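You operate a simulated robot arm through the tools that you are given. There is no shell and no other tool. Be economical: measure what you need, move in short steps, check, and stop when the job is done.

Carry out the task below with a simulated robot arm. There is one attempt and no reset: what you move stays moved.

JOB
Send bottles from the ledge down the belt till the counter shows 36.
Fine: no more than it lacks; lift the gate and set the belt dial to 3, then start; stop the belt at the end.
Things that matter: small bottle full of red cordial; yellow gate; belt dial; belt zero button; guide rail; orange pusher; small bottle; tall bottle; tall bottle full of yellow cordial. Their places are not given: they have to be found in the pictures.

It is judged by the outcome, as a careful person would: the job done as asked, and still so three seconds after it is handed in. It fails if anything else is knocked over, pushed out of place, dropped, spilled or broken.

ROBOT AND FRAMES
A 6-joint arm with a two-finger parallel gripper, fixed in place. Base frame: the origin is at the foot of the arm, x ahead of it, y to its left, z up. Units: m, degrees, N and s.
Its first joint turns from -66.0 to 66.0 degrees. Payload 2.9 kg.
The tool frame sits at the grasp point between the pads (the TCP): z along the fingers, y along the line on which they close. The tips reach 0.03 m beyond it. Largest opening 0.11 m; finger width 0.02, thickness 0.01; the body of the gripper, 0.048 by 0.112 m, starts 0.055 m behind the TCP.
Orientation is that of the tool frame in the base frame, as a unit quaternion [x, y, z, w]. With the fingers straight down and closing along the base's y, the tool's x points along the base's -x, its y along +y and its z along -z.

CONTROLS
- The arm moves only by the tool apply_moves. Its argument "rows" is a list that holds one entry, the list of rows, each a list of 6 numbers: the shift along the tool's x, y, z in units of 150 mm (1.0 is 150 mm), then the turn, a rotation vector about the tool's x, y, z in units of 60 degrees (1.0 is 60 degrees). In form: [[[x, y, z, rx, ry, rz], ...]]. A call has 1 to 10 rows; each row is the pose to reach, as a shift and turn from the pose commanded when the call began, along the tool's axes at that moment. "gripper" is the gripper command, from -1 (shut) to 1 (fully open), values between in proportion, set as the call begins (left out, the last holds). A call with a number of a shift or a turn outside -1 to 1 is refused whole. A row lasts 0.2 s, in which the tool goes at most 0.05 m and 8.6 degrees; a call with a longer step from one row to the next is refused whole, and so is a gripper value outside its range. Where a pose cannot be reached the arm comes as near as it can. A force on the tool above 50 N (or 10 N above the force at the start of the call, whichever is more), or a blocked arm, ends the call early, and 0.2 s more pass. Each finger travels about 0.108 m/s and halts on what it meets, pressing with about 23 N; the grip force reading is that of the motor and also rises with nothing between the fingers. The clock runs only during rows and for 0.2 s after the last one: add rows that repeat a pose to give the fingers time. It gives the time, the measured TCP pose, the force on the tool (base axes), the opening and the grip force at its end, in the units of the frame above (readings bear some noise), and new pictures: "pictures" is both (left out), scene, wrist or none.
- Cameras (640 x 400 px; columns grow to the right, rows downward): "scene" is fixed at [0.0753, 0.4294, 1.3917]; the picture's right is [-0.78, -0.62, 0.00], its down [-0.31, 0.39, -0.87] and it looks along [0.54, -0.68, -0.49] (base axes); focal length 214 px, centre (320, 200). "wrist" rides on the gripper at [-0.036, 0, -0.057] in the tool frame; the picture's right is [0.00, -1.00, 0.00], its down [0.97, 0.00, -0.24] and it looks along [0.24, 0.00, 0.97] (tool axes); focal length 218 px, centre (320, 200).
- point_at(camera, pixels): for up to 12 pixels [column, row] of the newest picture of that camera ("zoom" is the newest enlarged one), the place [x, y, z] in the base frame of the surface seen there, good to about 0.003 m. No time passes.
- close_up(camera, box): a new picture of the part [left, top, right, bottom] of that camera's present view, enlarged. No time passes.
- hand_in(): hands the job in; it is judged then, once.

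Keep the steps short. Do not move on a guess: measure, check each grasp and each placing, and mend mistakes. In all there are 80 turns and 170 pictures (those below and enlarged ones count). Leave the gripper open and the arm clear of the work at the hand-in unless told otherwise, and finish with a single line.

The tools are called after "Emit:" as name(argument=value, ...) on one line, values as JSON. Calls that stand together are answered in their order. apply_moves: Moves the arm, as the interface text tells. Its arguments: {"type":"object","properties":{"rows":{"type":"array","items":{"type":"array","items":{"type":"array","items":{"type":"number"}}}},"gripper":{"type":"number"},"pictures":{"type":"string","enum":["both","scene","wrist","none"]}},"required":["rows"]} The other tools are called the same way: point_at (camera, pixels) gives the place of the surface under pixels of a picture; close_up (camera, box) takes an enlarged picture of a part of a camera's view; hand_in () hands the job in.

At the start:

```text
time_s: 0.0
tool_pos: [0.3176, 0.0024, 1.3169]
tool_rot: [0.0, 1.0, 0.0, 0.001]
ft_force: [0.0, 0.1, -0.1]
finger_gap: 0.11
grasp_force: 0.1
```

scene: 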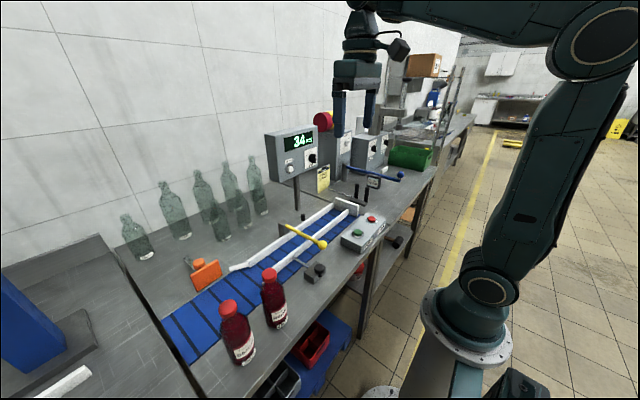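
wrist: 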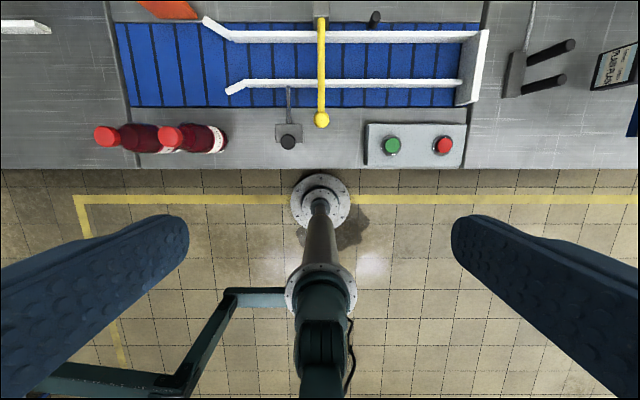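

I see a counter on a panel near (300,141), a belt, red bottles near (237,330) and (272,297), and clear bottles behind. I'll enlarge these to read them.

Emit:
close_up(camera="scene", box=[250, 100, 450, 225])

Emit:
close_up(camera="scene", box=[160, 180, 400, 370])

Emit:
close_up(camera="scene", box=[100, 140, 300, 270])

```text
3.20 times, centred on (350, 162) of scene
```

zoom: 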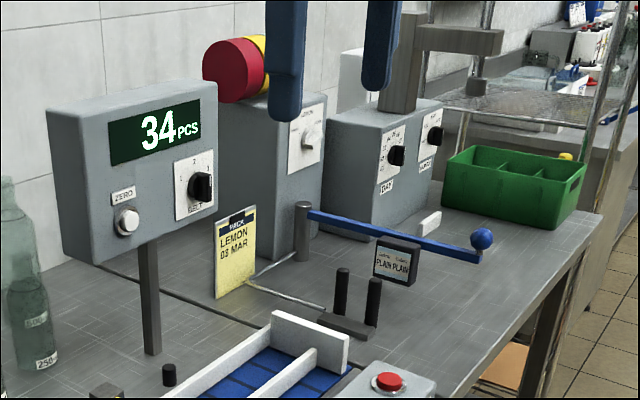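

```text
2.11 times, centred on (280, 275) of scene
```

zoom: 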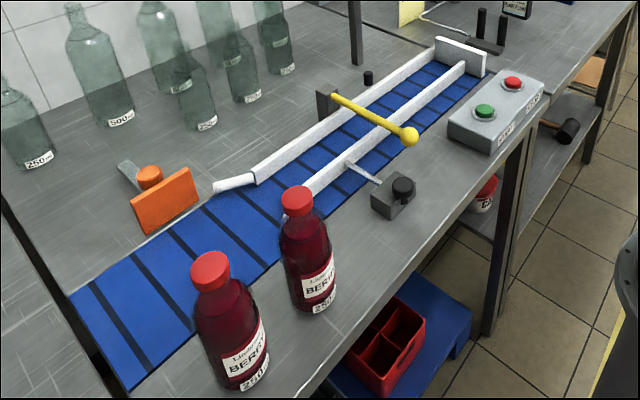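

```text
3.08 times, centred on (200, 205) of scene
```

zoom: 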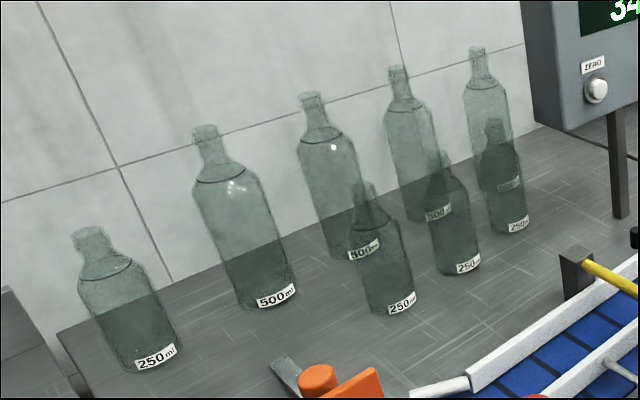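

The counter shows 34, so it lacks 2. Two red bottles stand on the front edge by the belt. Next I'll measure where things are.

Emit:
point_at(camera="wrist", pixels=[[107, 136], [171, 135], [322, 120], [321, 25], [393, 146], [444, 145], [288, 142], [465, 85], [230, 88], [205, 20], [150, 60], [165, 10]])

Emit:
point_at(camera="scene", pixels=[[291, 169], [312, 157], [307, 160], [303, 210], [229, 304], [268, 274], [243, 364], [276, 328], [206, 275], [199, 265], [272, 140], [318, 160]])

Emit:
close_up(camera="wrist", box=[60, 0, 300, 170])

Emit:
close_up(camera="scene", box=[275, 140, 330, 180])

```text
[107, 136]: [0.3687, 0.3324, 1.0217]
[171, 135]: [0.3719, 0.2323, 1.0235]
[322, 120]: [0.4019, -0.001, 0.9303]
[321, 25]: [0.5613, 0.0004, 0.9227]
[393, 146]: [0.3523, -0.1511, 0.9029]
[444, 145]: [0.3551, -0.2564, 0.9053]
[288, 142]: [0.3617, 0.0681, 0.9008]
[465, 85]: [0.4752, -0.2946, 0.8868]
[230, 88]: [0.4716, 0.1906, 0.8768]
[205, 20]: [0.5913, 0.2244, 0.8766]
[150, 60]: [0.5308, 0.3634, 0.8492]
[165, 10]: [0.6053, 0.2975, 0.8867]
```

```text
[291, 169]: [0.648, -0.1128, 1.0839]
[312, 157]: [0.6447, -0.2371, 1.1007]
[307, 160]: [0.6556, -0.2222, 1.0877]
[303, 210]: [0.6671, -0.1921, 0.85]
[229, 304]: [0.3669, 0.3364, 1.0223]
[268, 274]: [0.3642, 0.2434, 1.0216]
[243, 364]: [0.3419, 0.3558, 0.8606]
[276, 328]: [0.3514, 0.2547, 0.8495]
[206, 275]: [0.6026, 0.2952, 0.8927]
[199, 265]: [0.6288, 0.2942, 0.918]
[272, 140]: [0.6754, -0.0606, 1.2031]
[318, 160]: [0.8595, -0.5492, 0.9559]
```

```text
2.35 times, centred on (180, 85) of wrist
```

zoom: 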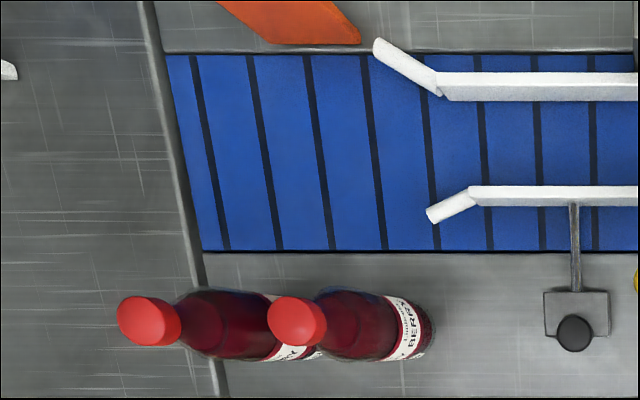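

```text
10.00 times, centred on (302, 160) of scene
```

zoom: 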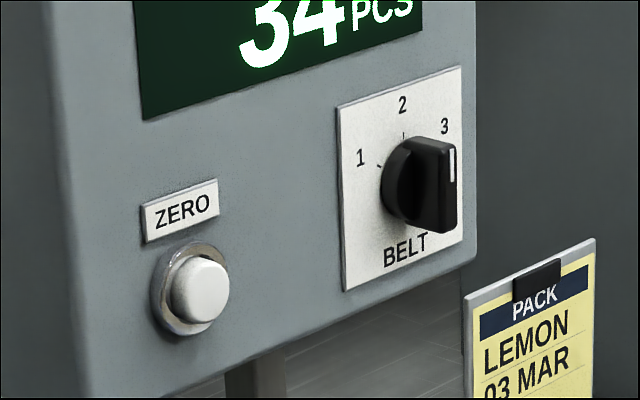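

The dial already looks close to 3, but I'm viewing it at an angle. I'll tilt the wrist up so its camera faces the panel and I can see the rest of the table.

Emit:
apply_moves(rows=[[[0, 0, 0, 0, -0.125, 0], [0, 0, 0, 0, -0.25, 0], [0, 0, 0, 0, -0.375, 0], [0, 0, 0, 0, -0.5, 0], [0, 0, 0, 0, -0.625, 0], [0, 0, 0, 0, -0.75, 0], [0, 0, 0, 0, -0.875, 0], [0, 0, 0, 0, -1.0, 0]]])

```text
time_s: 1.8
tool_pos: [0.3167, 0.0024, 1.3185]
tool_rot: [0.0, 0.865, 0.0, 0.502]
ft_force: [-0.3, -0.2, -0.3]
finger_gap: 0.1102
grasp_force: 0.1
```

scene: 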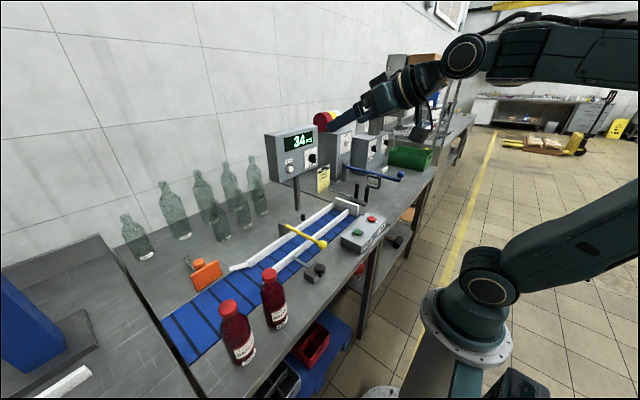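
wrist: 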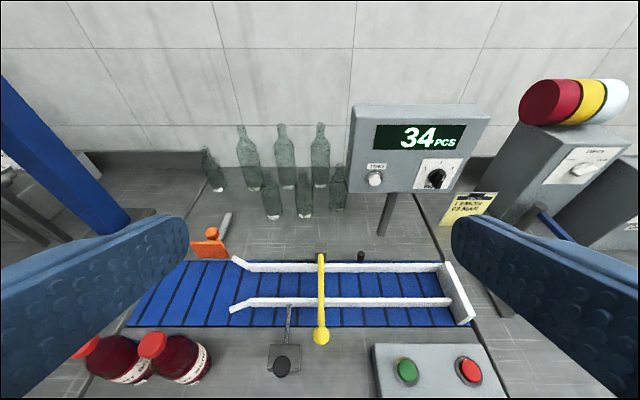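

Emit:
close_up(camera="wrist", box=[345, 100, 495, 210])

Emit:
close_up(camera="wrist", box=[190, 190, 490, 380])

Emit:
point_at(camera="wrist", pixels=[[437, 179], [455, 165], [420, 183], [210, 250], [211, 232], [225, 222], [320, 262], [325, 313], [440, 270], [440, 305], [250, 305], [250, 268]])

```text
3.64 times, centred on (420, 155) of wrist
```

zoom: 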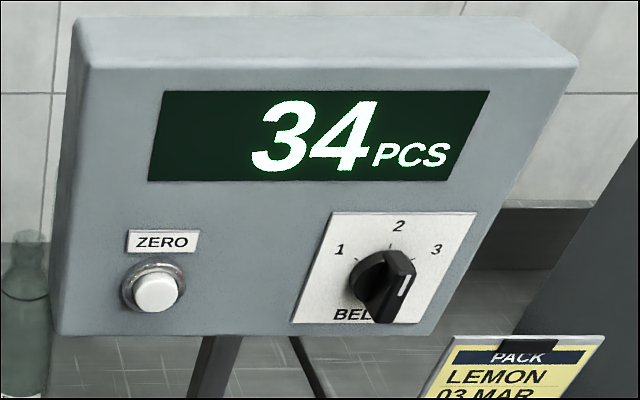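

```text
2.11 times, centred on (340, 285) of wrist
```

zoom: 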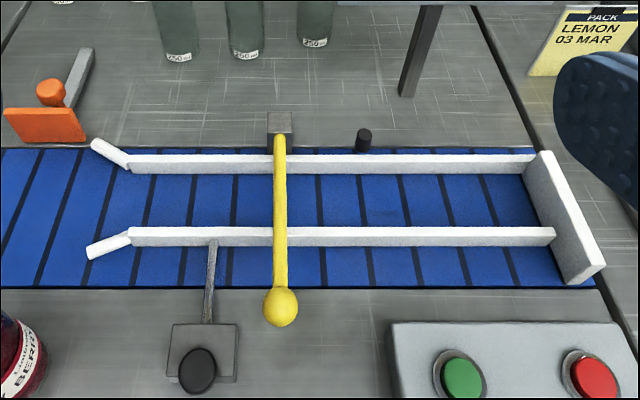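

```text
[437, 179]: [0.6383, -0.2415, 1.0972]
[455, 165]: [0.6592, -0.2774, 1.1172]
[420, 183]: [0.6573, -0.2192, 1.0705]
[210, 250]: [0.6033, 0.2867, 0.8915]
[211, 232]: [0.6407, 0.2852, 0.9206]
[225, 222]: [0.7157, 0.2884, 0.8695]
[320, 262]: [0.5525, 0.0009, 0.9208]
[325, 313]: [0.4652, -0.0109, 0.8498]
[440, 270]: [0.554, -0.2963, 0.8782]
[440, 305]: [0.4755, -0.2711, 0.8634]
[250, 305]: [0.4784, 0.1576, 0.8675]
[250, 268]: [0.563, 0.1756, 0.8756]
```

I need a frontal view of the dial, so I'll level the tool and move toward it.

Emit:
apply_moves(rows=[[[0.14, -0.16, 0.08, 0, -0.083, 0], [0.28, -0.33, 0.16, 0, -0.166, 0], [0.42, -0.5, 0.25, 0, -0.25, 0], [0.57, -0.66, 0.33, 0, -0.333, 0], [0.72, -0.83, 0.42, 0, -0.416, 0], [0.867, -1.0, 0.5, 0, -0.5, 0]]], pictures="both")

```text
time_s: 3.2
tool_pos: [0.3604, -0.1709, 1.1813]
tool_rot: [-0.001, 0.705, 0.001, 0.709]
ft_force: [-0.1, -0.1, -0.2]
finger_gap: 0.1101
grasp_force: 0.0
out of reach, approached as far as the arm can: row 4, 5, 6
```

scene: 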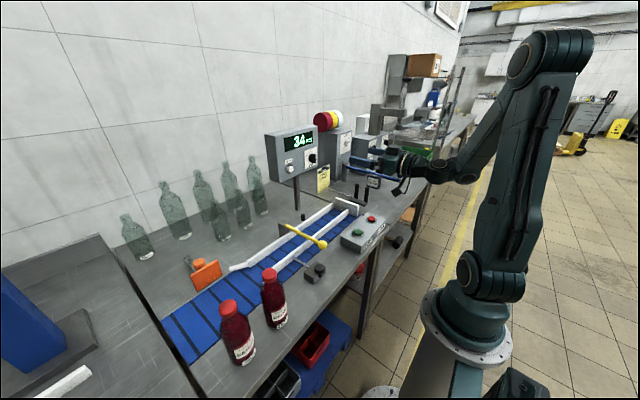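
wrist: 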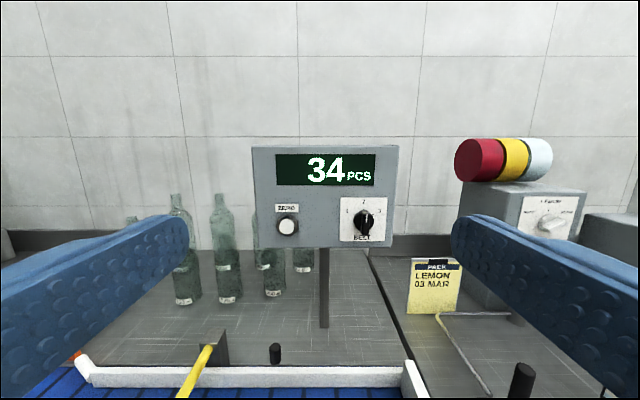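

Emit:
close_up(camera="wrist", box=[335, 190, 399, 250])

Emit:
point_at(camera="wrist", pixels=[[363, 222], [363, 215], [363, 230], [350, 233], [378, 205], [287, 225], [275, 352], [222, 345], [380, 375], [325, 300]])

```text
6.67 times, centred on (367, 220) of wrist
```

zoom: 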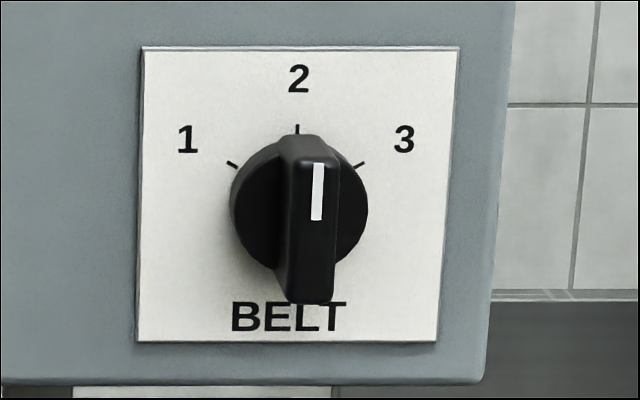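

```text
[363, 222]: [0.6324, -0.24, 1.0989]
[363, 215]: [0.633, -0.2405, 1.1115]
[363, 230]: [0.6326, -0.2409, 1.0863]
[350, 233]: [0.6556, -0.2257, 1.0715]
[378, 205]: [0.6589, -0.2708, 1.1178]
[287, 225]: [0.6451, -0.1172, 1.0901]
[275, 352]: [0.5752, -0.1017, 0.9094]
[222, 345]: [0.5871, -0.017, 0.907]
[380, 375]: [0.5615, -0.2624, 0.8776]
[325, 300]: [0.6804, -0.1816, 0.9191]
```

The dial is at 2, with 3 lying 60° clockwise. Its knob is at about (0.632–0.655, -0.240, 1.097) with a vertical bar. I'll approach with the fingers partly closed, stopping well short of it.

Emit:
apply_moves(rows=[[[0.12, -0.12, 0.25, 0, 0, 0], [0.25, -0.24, 0.5, 0, 0, 0], [0.37, -0.36, 0.75, 0, 0, 0], [0.5, -0.46, 1.0, 0, 0, 0], [0.5, -0.46, 1.0, 0, 0, 0]]], gripper=-0.1, pictures="wrist")

```text
time_s: 4.4
tool_pos: [0.5157, -0.2378, 1.103]
tool_rot: [0.0, 0.707, 0.0, 0.707]
ft_force: [0.9, 0.3, -1.1]
finger_gap: 0.0495
grasp_force: 0.0
```

wrist: 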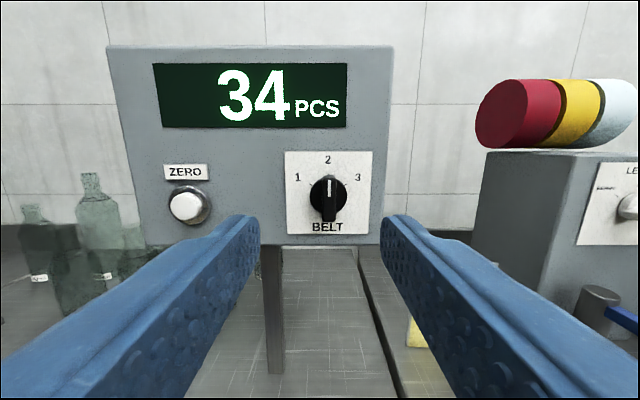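

Emit:
point_at(camera="wrist", pixels=[[329, 185], [329, 195], [329, 205], [329, 213], [300, 220], [360, 160], [315, 200], [343, 205], [322, 192], [336, 192]])

Emit:
close_up(camera="wrist", box=[280, 145, 380, 240])

```text
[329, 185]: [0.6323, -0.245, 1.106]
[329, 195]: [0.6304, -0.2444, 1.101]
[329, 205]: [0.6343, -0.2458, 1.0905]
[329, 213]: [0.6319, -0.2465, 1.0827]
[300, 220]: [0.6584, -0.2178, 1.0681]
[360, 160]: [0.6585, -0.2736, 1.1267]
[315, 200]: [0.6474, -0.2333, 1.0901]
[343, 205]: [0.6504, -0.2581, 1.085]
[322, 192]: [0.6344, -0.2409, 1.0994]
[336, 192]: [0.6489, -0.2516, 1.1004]
```

```text
4.21 times, centred on (330, 192) of wrist
```

zoom: 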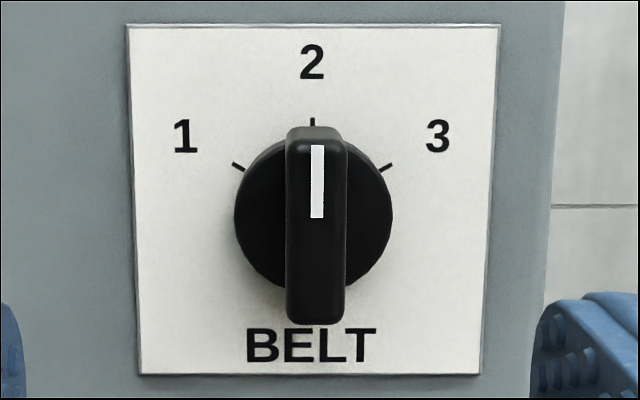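

The knob centre is at (y -0.2455, z 1.096), with the bar between x 0.632 and 0.648. I'll move forward so the tips end at about x 0.646.

Emit:
apply_moves(rows=[[[0.047, -0.051, 0.2, 0, 0, 0], [0.047, -0.051, 0.4, 0, 0, 0], [0.047, -0.051, 0.55, 0, 0, 0], [0.047, -0.051, 0.66, 0, 0, 0], [0.047, -0.051, 0.66, 0, 0, 0]]], pictures="wrist")

```text
time_s: 5.6
tool_pos: [0.614, -0.2431, 1.1003]
tool_rot: [0.0, 0.707, 0.0, 0.707]
ft_force: [-0.2, -0.9, 0.9]
finger_gap: 0.0495
grasp_force: 0.0
```

wrist: 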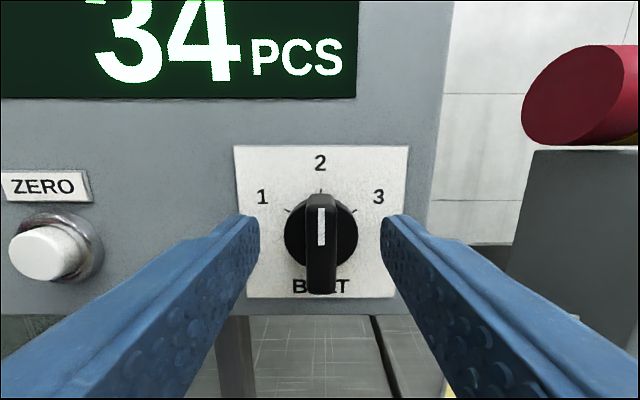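

The knob is centred between the fingers. I'll lower by 4 mm and close.

Emit:
apply_moves(rows=[[[0.027, 0, 0, 0, 0, 0], [0.027, 0, 0, 0, 0, 0], [0.027, 0, 0, 0, 0, 0]]], gripper=-1, pictures="wrist")

```text
time_s: 6.4
tool_pos: [0.6149, -0.2445, 1.0958]
tool_rot: [0.0, 0.706, -0.001, 0.709]
ft_force: [7.8, -4.1, 11.0]
finger_gap: 0.0118
grasp_force: 45.0
```

wrist: 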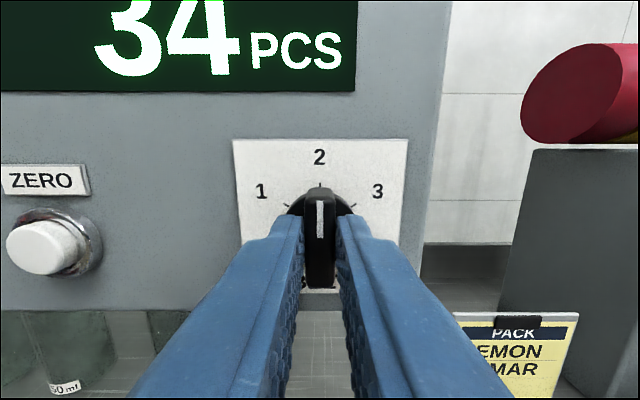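

The bar is gripped with a 0.0118 m gap. I'll turn 60° clockwise, which is +z of the tool.

Emit:
apply_moves(rows=[[[0, 0, 0, 0, 0, 0.125], [0, 0, 0, 0, 0, 0.25], [0, 0, 0, 0, 0, 0.375], [0, 0, 0, 0, 0, 0.5], [0, 0, 0, 0, 0, 0.625], [0, 0, 0, 0, 0, 0.75], [0, 0, 0, 0, 0, 0.875], [0, 0, 0, 0, 0, 1.0], [0, 0, 0, 0, 0, 1.0]]], pictures="wrist")

```text
time_s: 8.4
tool_pos: [0.6133, -0.2457, 1.0961]
tool_rot: [0.353, 0.61, 0.355, 0.614]
ft_force: [29.8, -5.1, 12.1]
finger_gap: 0.0118
grasp_force: 44.8
```

wrist: 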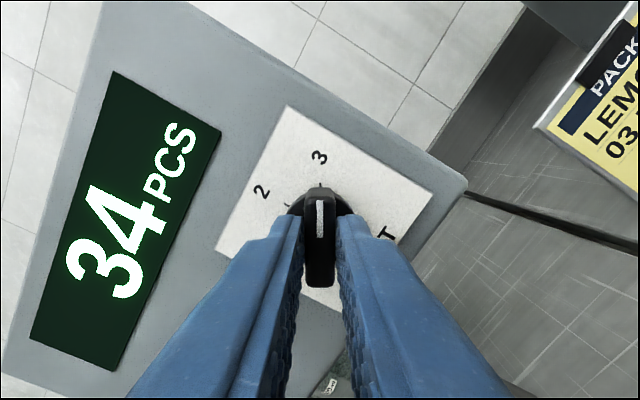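

The pointer lines up with 3. I'll release and back straight out.

Emit:
apply_moves(rows=[[[0, 0, 0, 0, 0, 0], [0, 0, 0, 0, 0, 0], [0, 0, -0.2, 0, 0, 0], [0, 0, -0.5, 0, 0, 0], [0, 0, -0.8, 0, 0, 0], [0, 0, -1.0, 0, 0, 0]]], gripper=-0.1, pictures="wrist")

```text
time_s: 9.8
tool_pos: [0.464, -0.2459, 1.0945]
tool_rot: [0.353, 0.612, 0.354, 0.612]
ft_force: [-0.5, -0.3, 0.5]
finger_gap: 0.0494
grasp_force: 0.0
```

wrist: 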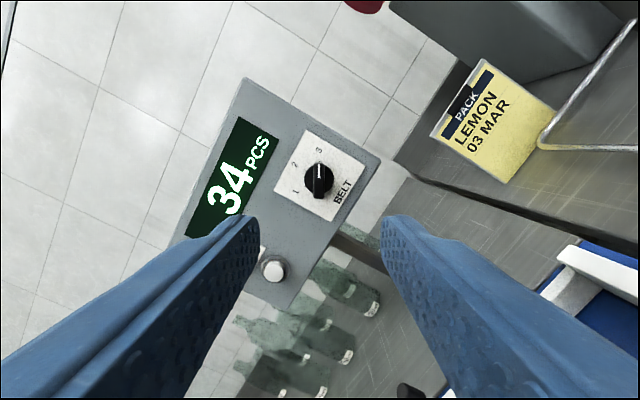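

The dial reads 3. I'll untwist the wrist while backing up and lifting a little.

Emit:
apply_moves(rows=[[[0, 0, 0, 0, 0, -0.125], [0, 0, 0, 0, 0, -0.25], [0, 0, 0, 0, 0, -0.375], [0, 0, 0, 0, 0, -0.5], [0, 0, 0, 0, 0, -0.625], [0, 0, 0, 0, 0, -0.75], [0, 0, 0, 0, 0, -0.875], [0, 0, 0, 0, 0, -1.0]]], pictures="both")

Emit:
close_up(camera="wrist", box=[200, 60, 420, 240])

```text
time_s: 11.6
tool_pos: [0.4636, -0.2469, 1.0954]
tool_rot: [0.0, 0.707, -0.001, 0.707]
ft_force: [-0.2, 0.3, 0.4]
finger_gap: 0.0494
grasp_force: 0.1
```

scene: 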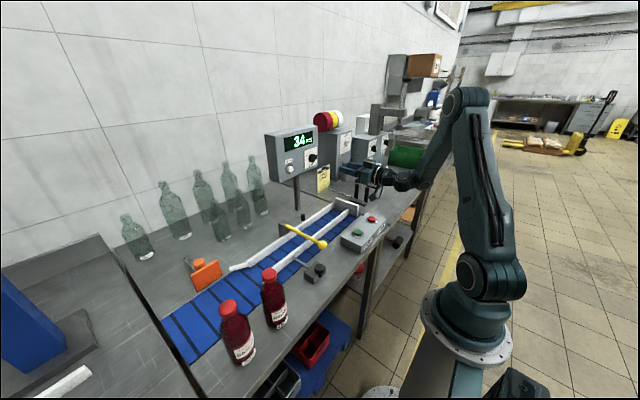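
wrist: 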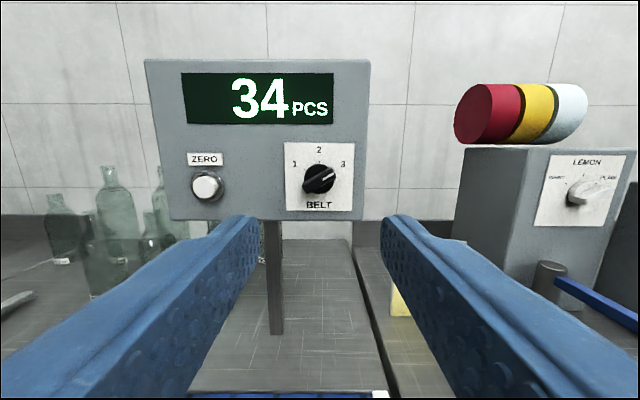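

```text
2.22 times, centred on (310, 150) of wrist
```

zoom: 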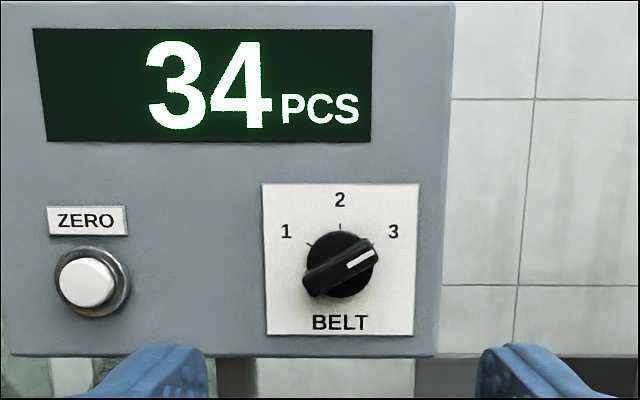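

The dial points at 3. Next I'll go up and over toward the gate, turning the tool down.

Emit:
apply_moves(rows=[[[-0.2, 0.0, -0.1, 0, 0.0, 0], [-0.4, 0.15, -0.2, 0, 0.125, 0], [-0.6, 0.3, -0.25, 0, 0.25, 0], [-0.8, 0.45, -0.3, 0, 0.375, 0], [-1.0, 0.6, -0.3, 0, 0.5, 0], [-1.0, 0.75, -0.3, 0, 0.625, 0], [-1.0, 0.9, -0.3, 0, 0.75, 0], [-1.0, 1.0, -0.3, 0, 0.875, 0], [-1.0, 1.0, -0.3, 0, 1.0, 0]]], pictures="none")

Emit:
apply_moves(rows=[[[0, 0.2, 0, 0, 0.125, 0], [0, 0.4, 0, 0, 0.25, 0], [0, 0.6, 0, 0, 0.375, 0], [0, 0.66, 0, 0, 0.5, 0], [0, 0.66, 0, 0, 0.5, 0]]], pictures="both")

```text
time_s: 13.6
tool_pos: [0.4171, -0.0958, 1.2448]
tool_rot: [0.0, 0.966, 0.0, 0.259]
ft_force: [0.1, 0.3, 0.1]
finger_gap: 0.0494
grasp_force: 0.1
```

```text
time_s: 14.8
tool_pos: [0.4177, 0.0041, 1.2441]
tool_rot: [-0.001, 1.0, 0.0, 0.0]
ft_force: [0.3, -0.1, 0.0]
finger_gap: 0.0495
grasp_force: 0.1
```

scene: 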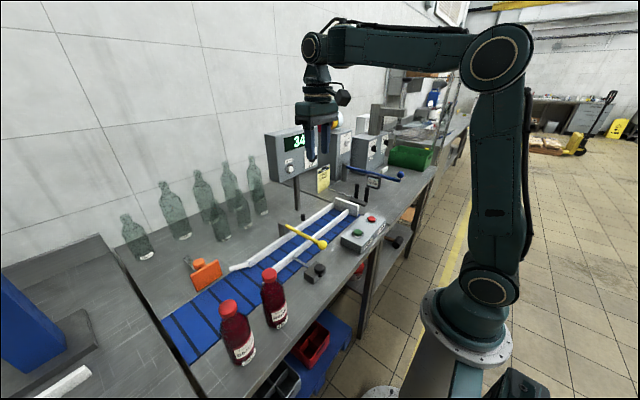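
wrist: 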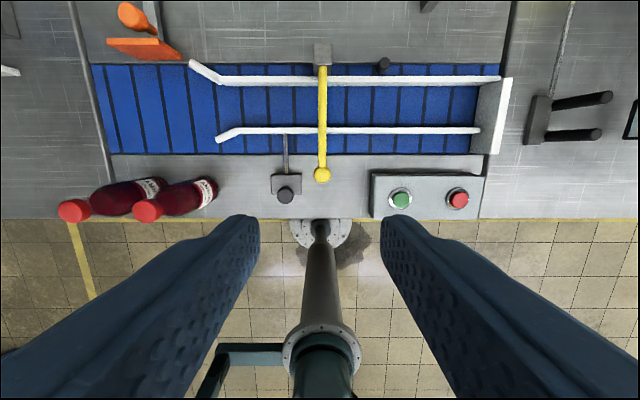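

Emit:
close_up(camera="wrist", box=[260, 30, 400, 200])

Emit:
point_at(camera="wrist", pixels=[[322, 174], [322, 160], [322, 145], [322, 130], [322, 100], [322, 70], [320, 50], [383, 62], [385, 130], [385, 80], [495, 100], [286, 195]])

Emit:
close_up(camera="scene", box=[270, 190, 400, 290])

```text
2.35 times, centred on (330, 115) of wrist
```

zoom: 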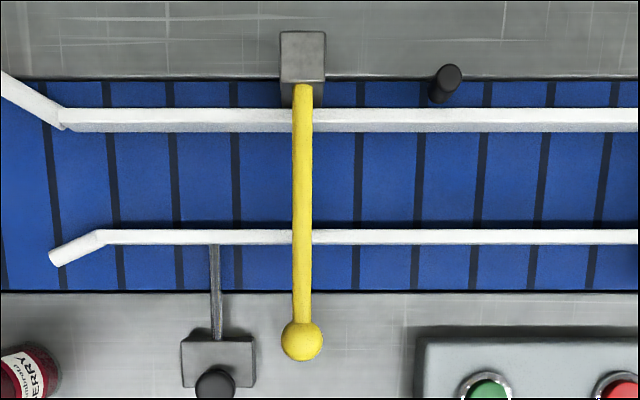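

```text
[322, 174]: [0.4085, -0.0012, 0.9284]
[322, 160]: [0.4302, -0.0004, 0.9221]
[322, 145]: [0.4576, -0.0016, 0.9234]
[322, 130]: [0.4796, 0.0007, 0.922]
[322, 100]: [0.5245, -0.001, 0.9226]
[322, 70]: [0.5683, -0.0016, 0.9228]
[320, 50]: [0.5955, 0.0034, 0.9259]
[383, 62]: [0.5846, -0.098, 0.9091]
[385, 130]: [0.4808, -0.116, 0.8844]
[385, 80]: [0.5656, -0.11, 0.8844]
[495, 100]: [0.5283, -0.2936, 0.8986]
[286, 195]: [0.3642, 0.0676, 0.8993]
```

```text
4.00 times, centred on (335, 240) of scene
```

zoom: 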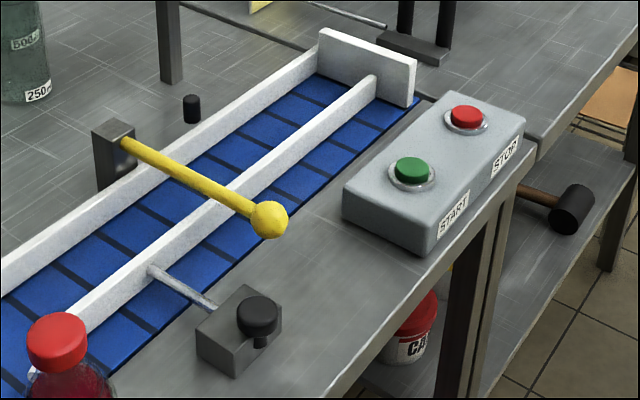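

The gate rod runs along x at y≈0, z≈0.917, hinged at x≈0.585. I'll descend over it at x≈0.44.

Emit:
apply_moves(rows=[[[-0.15, -0.03, 0.25, 0, 0, 0], [-0.15, -0.03, 0.5, 0, 0, 0], [-0.15, -0.03, 0.75, 0, 0, 0], [-0.15, -0.03, 1, 0, 0, 0]]], pictures="none")

Emit:
apply_moves(rows=[[[0, 0, 0.25, 0, 0, 0], [0, 0, 0.5, 0, 0, 0], [0, 0, 0.75, 0, 0, 0], [0, 0, 0.75, 0, 0, 0]]], pictures="wrist")

```text
time_s: 15.8
tool_pos: [0.4413, 0.0011, 1.096]
tool_rot: [0.001, 1.0, 0.0, 0.002]
ft_force: [0.6, -0.1, 0.2]
finger_gap: 0.0497
grasp_force: 0.1
```

```text
time_s: 16.8
tool_pos: [0.4429, -0.0014, 0.9837]
tool_rot: [0.0, 1.0, 0.0, -0.001]
ft_force: [0.7, -0.3, -0.4]
finger_gap: 0.0494
grasp_force: 0.0
```

wrist: 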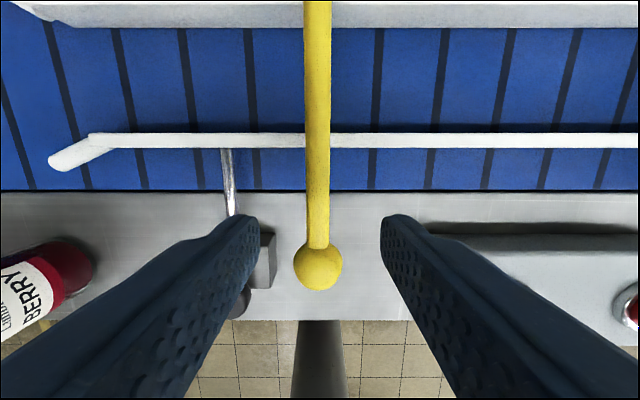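

The rod is centred between the fingers. I'll go down 6.7 cm and then close.

Emit:
apply_moves(rows=[[[0, 0, 0.2, 0, 0, 0], [0, 0, 0.35, 0, 0, 0], [0, 0, 0.44, 0, 0, 0], [0, 0, 0.44, 0, 0, 0]]], pictures="none")

Emit:
apply_moves(rows=[[[0, 0, 0, 0, 0, 0], [0, 0, 0, 0, 0, 0], [0, 0, 0, 0, 0, 0]]], gripper=-1, pictures="both")

```text
time_s: 17.8
tool_pos: [0.4422, 0.0006, 0.9166]
tool_rot: [0.0, 1.0, 0.0, 0.001]
ft_force: [0.1, -0.6, 0.1]
finger_gap: 0.0493
grasp_force: 0.2
```

```text
time_s: 18.6
tool_pos: [0.4414, -0.0005, 0.9176]
tool_rot: [-0.001, 1.0, 0.0, 0.0]
ft_force: [0.6, 6.7, -2.3]
finger_gap: 0.0132
grasp_force: 45.0
```

scene: 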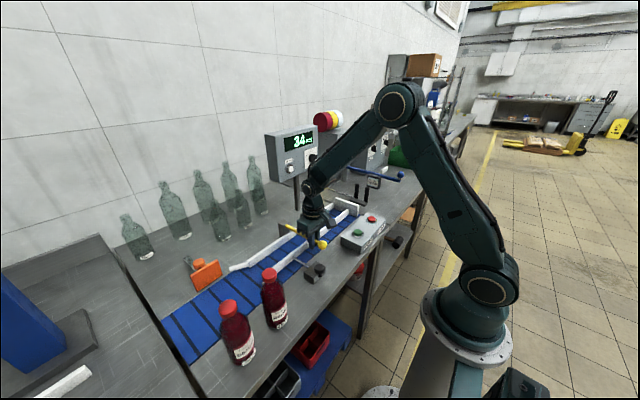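
wrist: 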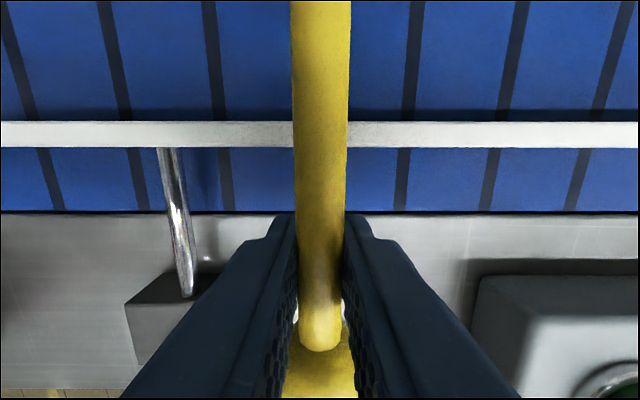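

The rod is gripped with a 0.013 m gap. I'll lift it along the arc about the hinge, turning the tool with it through the first 60°.

Emit:
apply_moves(rows=[[[-0.0082, 0, -0.125, 0, -0.125, 0], [-0.0326, 0, -0.2477, 0, -0.25, 0], [-0.0728, 0, -0.3662, 0, -0.375, 0], [-0.1282, 0, -0.4785, 0, -0.5, 0], [-0.1978, 0, -0.5826, 0, -0.625, 0], [-0.2803, 0, -0.6767, 0, -0.75, 0], [-0.3744, 0, -0.7593, 0, -0.875, 0], [-0.4785, 0, -0.8288, 0, -1.0, 0]]], pictures="both")

```text
time_s: 20.4
tool_pos: [0.5133, -0.0034, 1.0402]
tool_rot: [0.0, 0.864, 0.0, 0.503]
ft_force: [0.1, -0.2, 0.9]
finger_gap: 0.0001
grasp_force: 37.4
```

scene: 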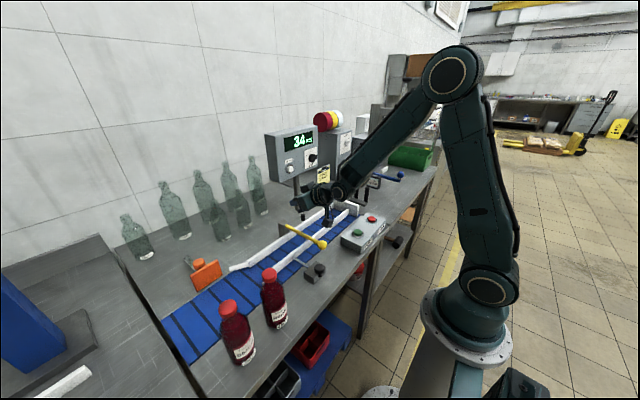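
wrist: 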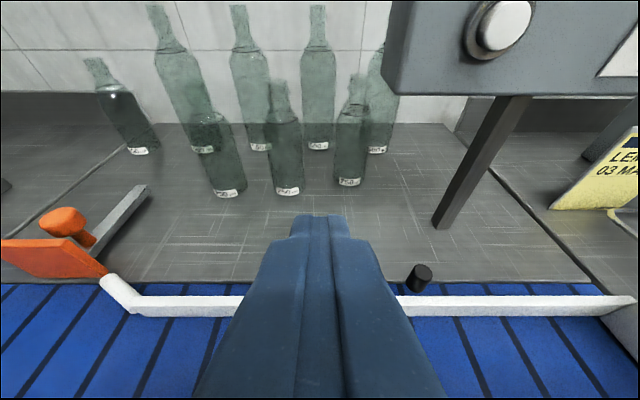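

The rod slipped out and the gate is still down. I'll go back above it and retry in smaller, checked steps.

Emit:
apply_moves(rows=[[[0.06, 0.0, -0.036, 0, 0.125, 0], [0.12, 0.0, -0.072, 0, 0.25, 0], [0.18, 0.01, -0.108, 0, 0.375, 0], [0.24, 0.01, -0.144, 0, 0.5, 0], [0.3, 0.02, -0.18, 0, 0.625, 0], [0.36, 0.02, -0.216, 0, 0.75, 0], [0.42, 0.02, -0.252, 0, 0.875, 0], [0.474, 0.02, -0.288, 0, 1.0, 0], [0.474, 0.02, -0.288, 0, 1.0, 0]]], gripper=-0.4, pictures="wrist")

Emit:
point_at(camera="wrist", pixels=[[320, 20], [320, 80], [320, 140], [320, 200], [320, 250]])

```text
time_s: 22.4
tool_pos: [0.4404, 0.0009, 1.0007]
tool_rot: [0.0, 1.0, 0.001, 0.0]
ft_force: [0.1, -1.0, 0.4]
finger_gap: 0.033
grasp_force: 0.0
```

wrist: 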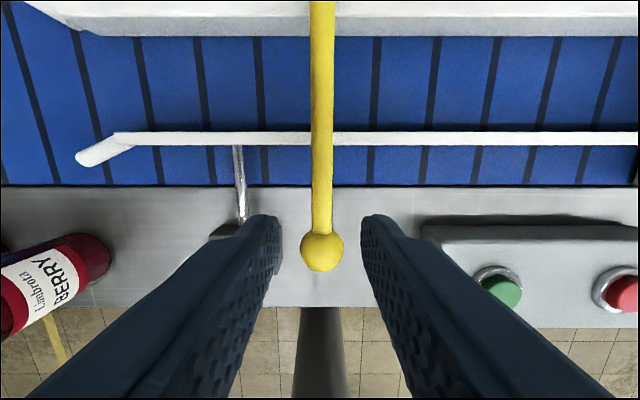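

```text
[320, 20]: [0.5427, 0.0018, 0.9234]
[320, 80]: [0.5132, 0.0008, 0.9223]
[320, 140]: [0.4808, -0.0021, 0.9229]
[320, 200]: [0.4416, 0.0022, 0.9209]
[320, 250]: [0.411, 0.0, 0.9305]
```

The gate is back where it was. I'll descend a little deeper to TCP z≈0.908.

Emit:
apply_moves(rows=[[[0, 0, 0.2, 0, 0, 0], [0, 0, 0.4, 0, 0, 0], [0, 0, 0.62, 0, 0, 0], [0, 0, 0.62, 0, 0, 0]]], pictures="none")

Emit:
apply_moves(rows=[[[0, 0, 0, 0, 0, 0], [0, 0, 0, 0, 0, 0], [0, 0, 0, 0, 0, 0], [-0.002, 0, -0.0627, 0, -0.0625, 0], [-0.0082, 0, -0.125, 0, -0.125, 0], [-0.0082, 0, -0.125, 0, -0.125, 0]]], gripper=-1, pictures="both")

```text
time_s: 23.4
tool_pos: [0.441, 0.0037, 0.9062]
tool_rot: [0.0, 1.0, -0.001, 0.001]
ft_force: [0.0, -0.2, -0.6]
finger_gap: 0.0328
grasp_force: 0.0
```

```text
time_s: 24.8
tool_pos: [0.4411, 0.0008, 0.927]
tool_rot: [0.003, 0.998, -0.003, 0.066]
ft_force: [10.1, -28.3, -10.5]
finger_gap: 0.0132
grasp_force: 45.1
```

scene: 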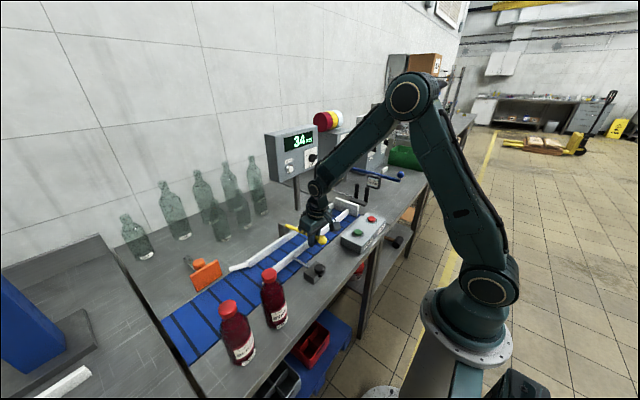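
wrist: 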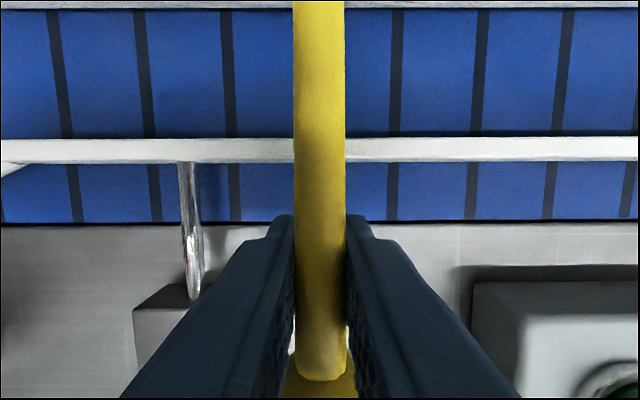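

There's a side load of -28 N because I'm a few mm off in y. I'll correct y by -3 mm and check whether the rod has risen.

Emit:
point_at(camera="wrist", pixels=[[320, 30], [320, 100], [320, 180], [320, 300]])

Emit:
apply_moves(rows=[[[0, -0.02, 0, 0, 0, 0], [0, -0.02, 0, 0, 0, 0]]], pictures="scene")

Emit:
close_up(camera="scene", box=[270, 190, 370, 270])

```text
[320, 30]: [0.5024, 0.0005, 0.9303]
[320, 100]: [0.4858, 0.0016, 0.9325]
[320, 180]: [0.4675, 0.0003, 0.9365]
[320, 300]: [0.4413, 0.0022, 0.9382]
```

```text
time_s: 25.4
tool_pos: [0.4416, 0.0003, 0.9263]
tool_rot: [0.001, 0.998, 0.0, 0.066]
ft_force: [10.2, -13.9, -9.4]
finger_gap: 0.0132
grasp_force: 45.0
```

scene: 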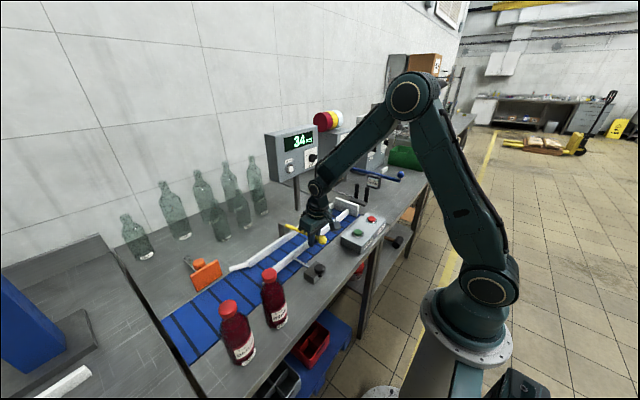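

```text
5.00 times, centred on (320, 230) of scene
```

zoom: 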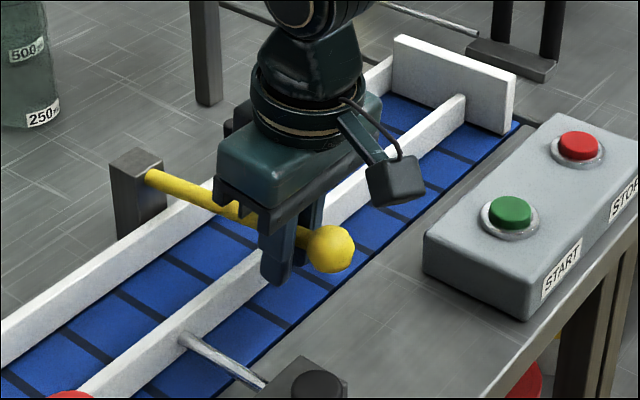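

The rod rose about 7.4° with the grip. I'll continue the arc to about 37°, correcting y a little more, and then check.

Emit:
apply_moves(rows=[[[0.0, -0.015, -0.06, 0, -0.0625, 0], [0.0, -0.02, -0.121, 0, -0.125, 0], [-0.007, -0.02, -0.181, 0, -0.1875, 0], [-0.0165, -0.02, -0.241, 0, -0.25, 0], [-0.031, -0.02, -0.3, 0, -0.3125, 0], [-0.0482, -0.02, -0.358, 0, -0.375, 0], [-0.07, -0.02, -0.415, 0, -0.4375, 0], [-0.0949, -0.02, -0.47, 0, -0.5, 0]]], pictures="both")

Emit:
close_up(camera="scene", box=[270, 170, 370, 250])

```text
time_s: 26.5
tool_pos: [0.4428, 0.0015, 0.9641]
tool_rot: [-0.002, 0.979, 0.003, 0.203]
ft_force: [12.5, 3.1, -7.4]
finger_gap: 0.0136
grasp_force: 45.0
stopped in row 5: the force on the tool passed its limit (the readings are from after the stop); the commanded pose is now the measured one
```

scene: 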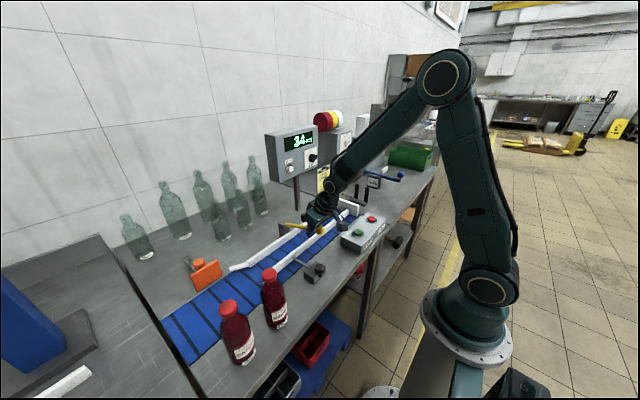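
wrist: 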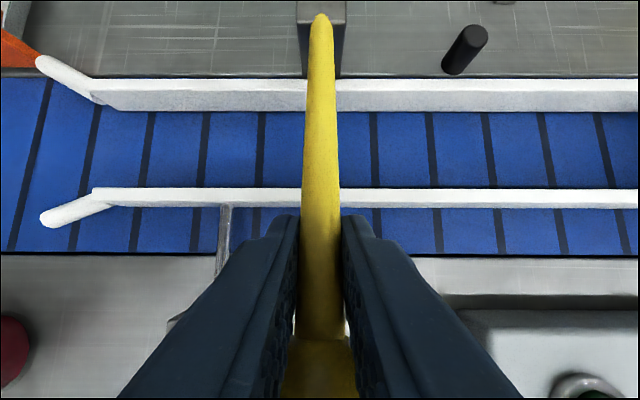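

```text
5.00 times, centred on (320, 210) of scene
```

zoom: 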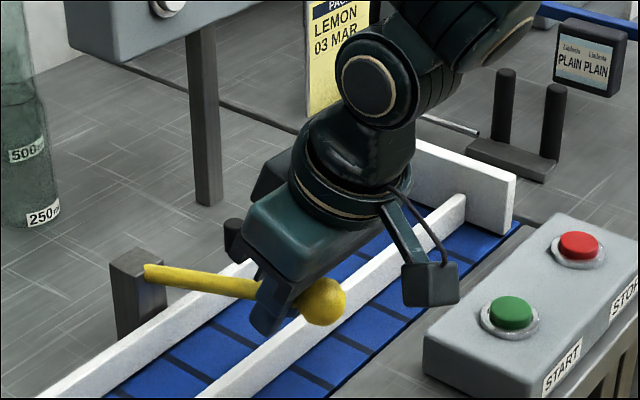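

It's following: the ball is up. I'll measure the rod's actual angle to fix the hinge position.

Emit:
point_at(camera="wrist", pixels=[[320, 25], [320, 60], [320, 100], [320, 150], [320, 200], [320, 260], [320, 320], [320, 355]])

```text
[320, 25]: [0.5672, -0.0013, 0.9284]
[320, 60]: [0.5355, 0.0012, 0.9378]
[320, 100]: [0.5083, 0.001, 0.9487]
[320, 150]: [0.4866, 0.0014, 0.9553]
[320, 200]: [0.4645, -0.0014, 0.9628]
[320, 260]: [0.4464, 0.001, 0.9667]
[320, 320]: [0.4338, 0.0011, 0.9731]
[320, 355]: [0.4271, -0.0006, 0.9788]
```

I found the cause: the rod turns one way and I tilted the tool the other, so it slid through the pads. The better way is to grip the ball itself, keep the tool vertical, and follow the arc. First I'll lower the rod gently.

Emit:
apply_moves(rows=[[[0.023, 0, 0.047, 0, 0.065, 0], [0.046, 0, 0.094, 0, 0.13, 0], [0.069, 0, 0.141, 0, 0.195, 0], [0.092, 0, 0.188, 0, 0.26, 0], [0.115, 0, 0.235, 0, 0.325, 0], [0.137, 0, 0.282, 0, 0.39, 0], [0.137, 0, 0.282, 0, 0.39, 0]]], pictures="none")

Emit:
apply_moves(rows=[[[0, 0, 0, 0, 0, 0], [0, 0, 0, 0, 0, 0], [0, 0, -0.2, 0, 0, 0], [0, 0, -0.4, 0, 0, 0], [0.23, 0, -0.5, 0, 0, 0], [0.23, 0, -0.5, 0, 0, 0]]], gripper=0, pictures="wrist")

Emit:
point_at(camera="wrist", pixels=[[320, 80], [320, 140], [320, 180], [320, 200], [320, 210], [320, 220], [320, 230], [320, 240], [308, 215], [335, 215]])

```text
time_s: 28.1
tool_pos: [0.4401, 0.0002, 0.9173]
tool_rot: [-0.003, 1.0, 0.002, -0.002]
ft_force: [-9.3, 7.2, 7.4]
finger_gap: 0.0131
grasp_force: 44.9
```

```text
time_s: 29.5
tool_pos: [0.4068, -0.0035, 0.993]
tool_rot: [-0.003, 1.0, 0.002, 0.001]
ft_force: [0.1, 0.2, -0.1]
finger_gap: 0.0551
grasp_force: 0.1
```

wrist: 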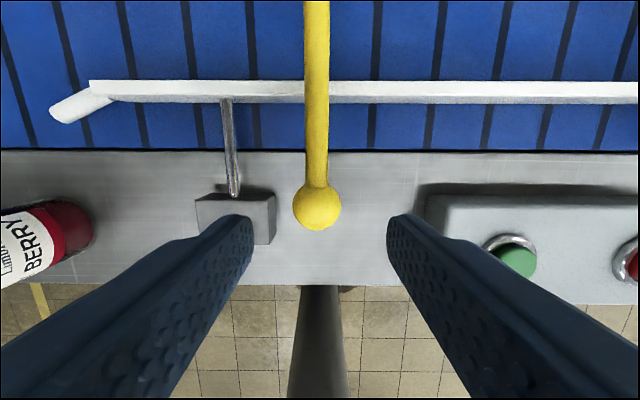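

```text
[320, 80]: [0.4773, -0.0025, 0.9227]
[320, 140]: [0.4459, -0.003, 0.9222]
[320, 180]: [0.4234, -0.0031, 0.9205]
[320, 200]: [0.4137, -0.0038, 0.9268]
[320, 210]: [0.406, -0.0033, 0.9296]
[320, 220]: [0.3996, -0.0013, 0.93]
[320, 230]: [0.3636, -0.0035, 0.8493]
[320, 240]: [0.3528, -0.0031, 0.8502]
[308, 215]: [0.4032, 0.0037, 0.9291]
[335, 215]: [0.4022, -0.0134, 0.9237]
```

The ball centre is at about (0.404, -0.002, 0.916) with a diameter of about 0.029. I'll check how close the rail clamp block beside the left finger is.

Emit:
point_at(camera="wrist", pixels=[[200, 200], [230, 205], [268, 200], [270, 235], [262, 215], [273, 205]])

```text
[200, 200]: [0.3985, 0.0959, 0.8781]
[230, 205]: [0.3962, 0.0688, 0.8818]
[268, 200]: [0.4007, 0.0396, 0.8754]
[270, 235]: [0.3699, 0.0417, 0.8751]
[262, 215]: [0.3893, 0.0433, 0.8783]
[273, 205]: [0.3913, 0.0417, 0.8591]
```

The clamp block's top is z 0.878 and its near edge y 0.039, so a narrower opening clears it. I'll descend onto the ball and close.

Emit:
apply_moves(rows=[[[0.02, 0.01, 0.0, 0, 0, 0], [0.02, 0.01, 0.2, 0, 0, 0], [0.02, 0.01, 0.4, 0, 0, 0], [0.02, 0.01, 0.513, 0, 0, 0], [0.02, 0.01, 0.513, 0, 0, 0]]], gripper=-0.22, pictures="none")

Emit:
apply_moves(rows=[[[0, 0, 0, 0, 0, 0], [0, 0, 0, 0, 0, 0], [0, 0, 0, 0, 0, 0]]], gripper=-1, pictures="wrist")

```text
time_s: 30.7
tool_pos: [0.4038, 0.0017, 0.9157]
tool_rot: [-0.003, 1.0, 0.002, 0.001]
ft_force: [0.6, 0.3, 0.1]
finger_gap: 0.0428
grasp_force: 0.0
```

```text
time_s: 31.5
tool_pos: [0.4047, -0.0, 0.9162]
tool_rot: [-0.001, 1.0, 0.002, 0.0]
ft_force: [1.2, -14.9, -1.6]
finger_gap: 0.031
grasp_force: 45.4
```

wrist: 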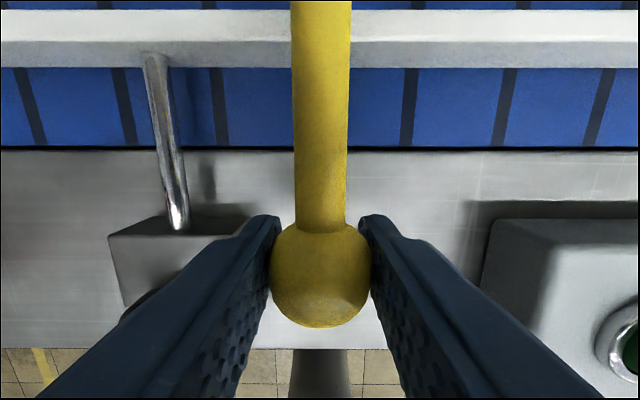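

The ball is gripped with a 0.031 m gap. I'll lift along the arc (radius 0.1755) to 45°, keeping the tool vertical.

Emit:
apply_moves(rows=[[[-0.0045, -0.01, -0.102, 0, 0, 0], [-0.0178, -0.01, -0.2032, 0, 0, 0], [-0.0399, -0.01, -0.3028, 0, 0, 0], [-0.0706, -0.01, -0.4002, 0, 0, 0], [-0.1096, -0.01, -0.4945, 0, 0, 0], [-0.1567, -0.01, -0.585, 0, 0, 0], [-0.2116, -0.01, -0.6711, 0, 0, 0], [-0.2737, -0.01, -0.7521, 0, 0, 0], [-0.3427, -0.01, -0.8273, 0, 0, 0]]], pictures="both")

```text
time_s: 33.5
tool_pos: [0.4514, 0.0005, 1.0401]
tool_rot: [-0.003, 1.0, 0.002, 0.0]
ft_force: [-15.4, 8.6, 5.8]
finger_gap: 0.031
grasp_force: 45.2
```

scene: 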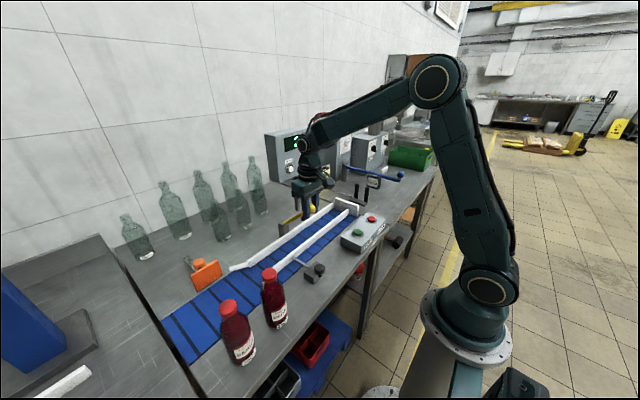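
wrist: 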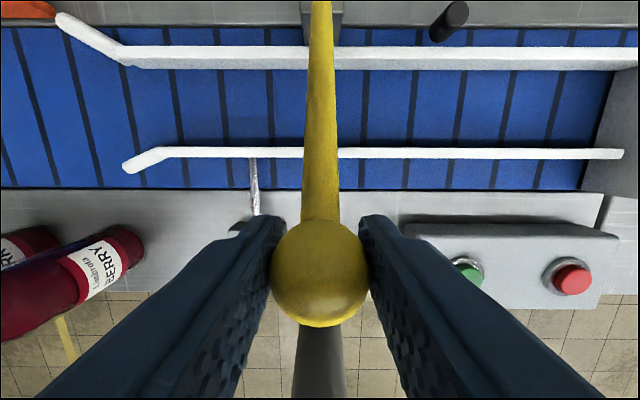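

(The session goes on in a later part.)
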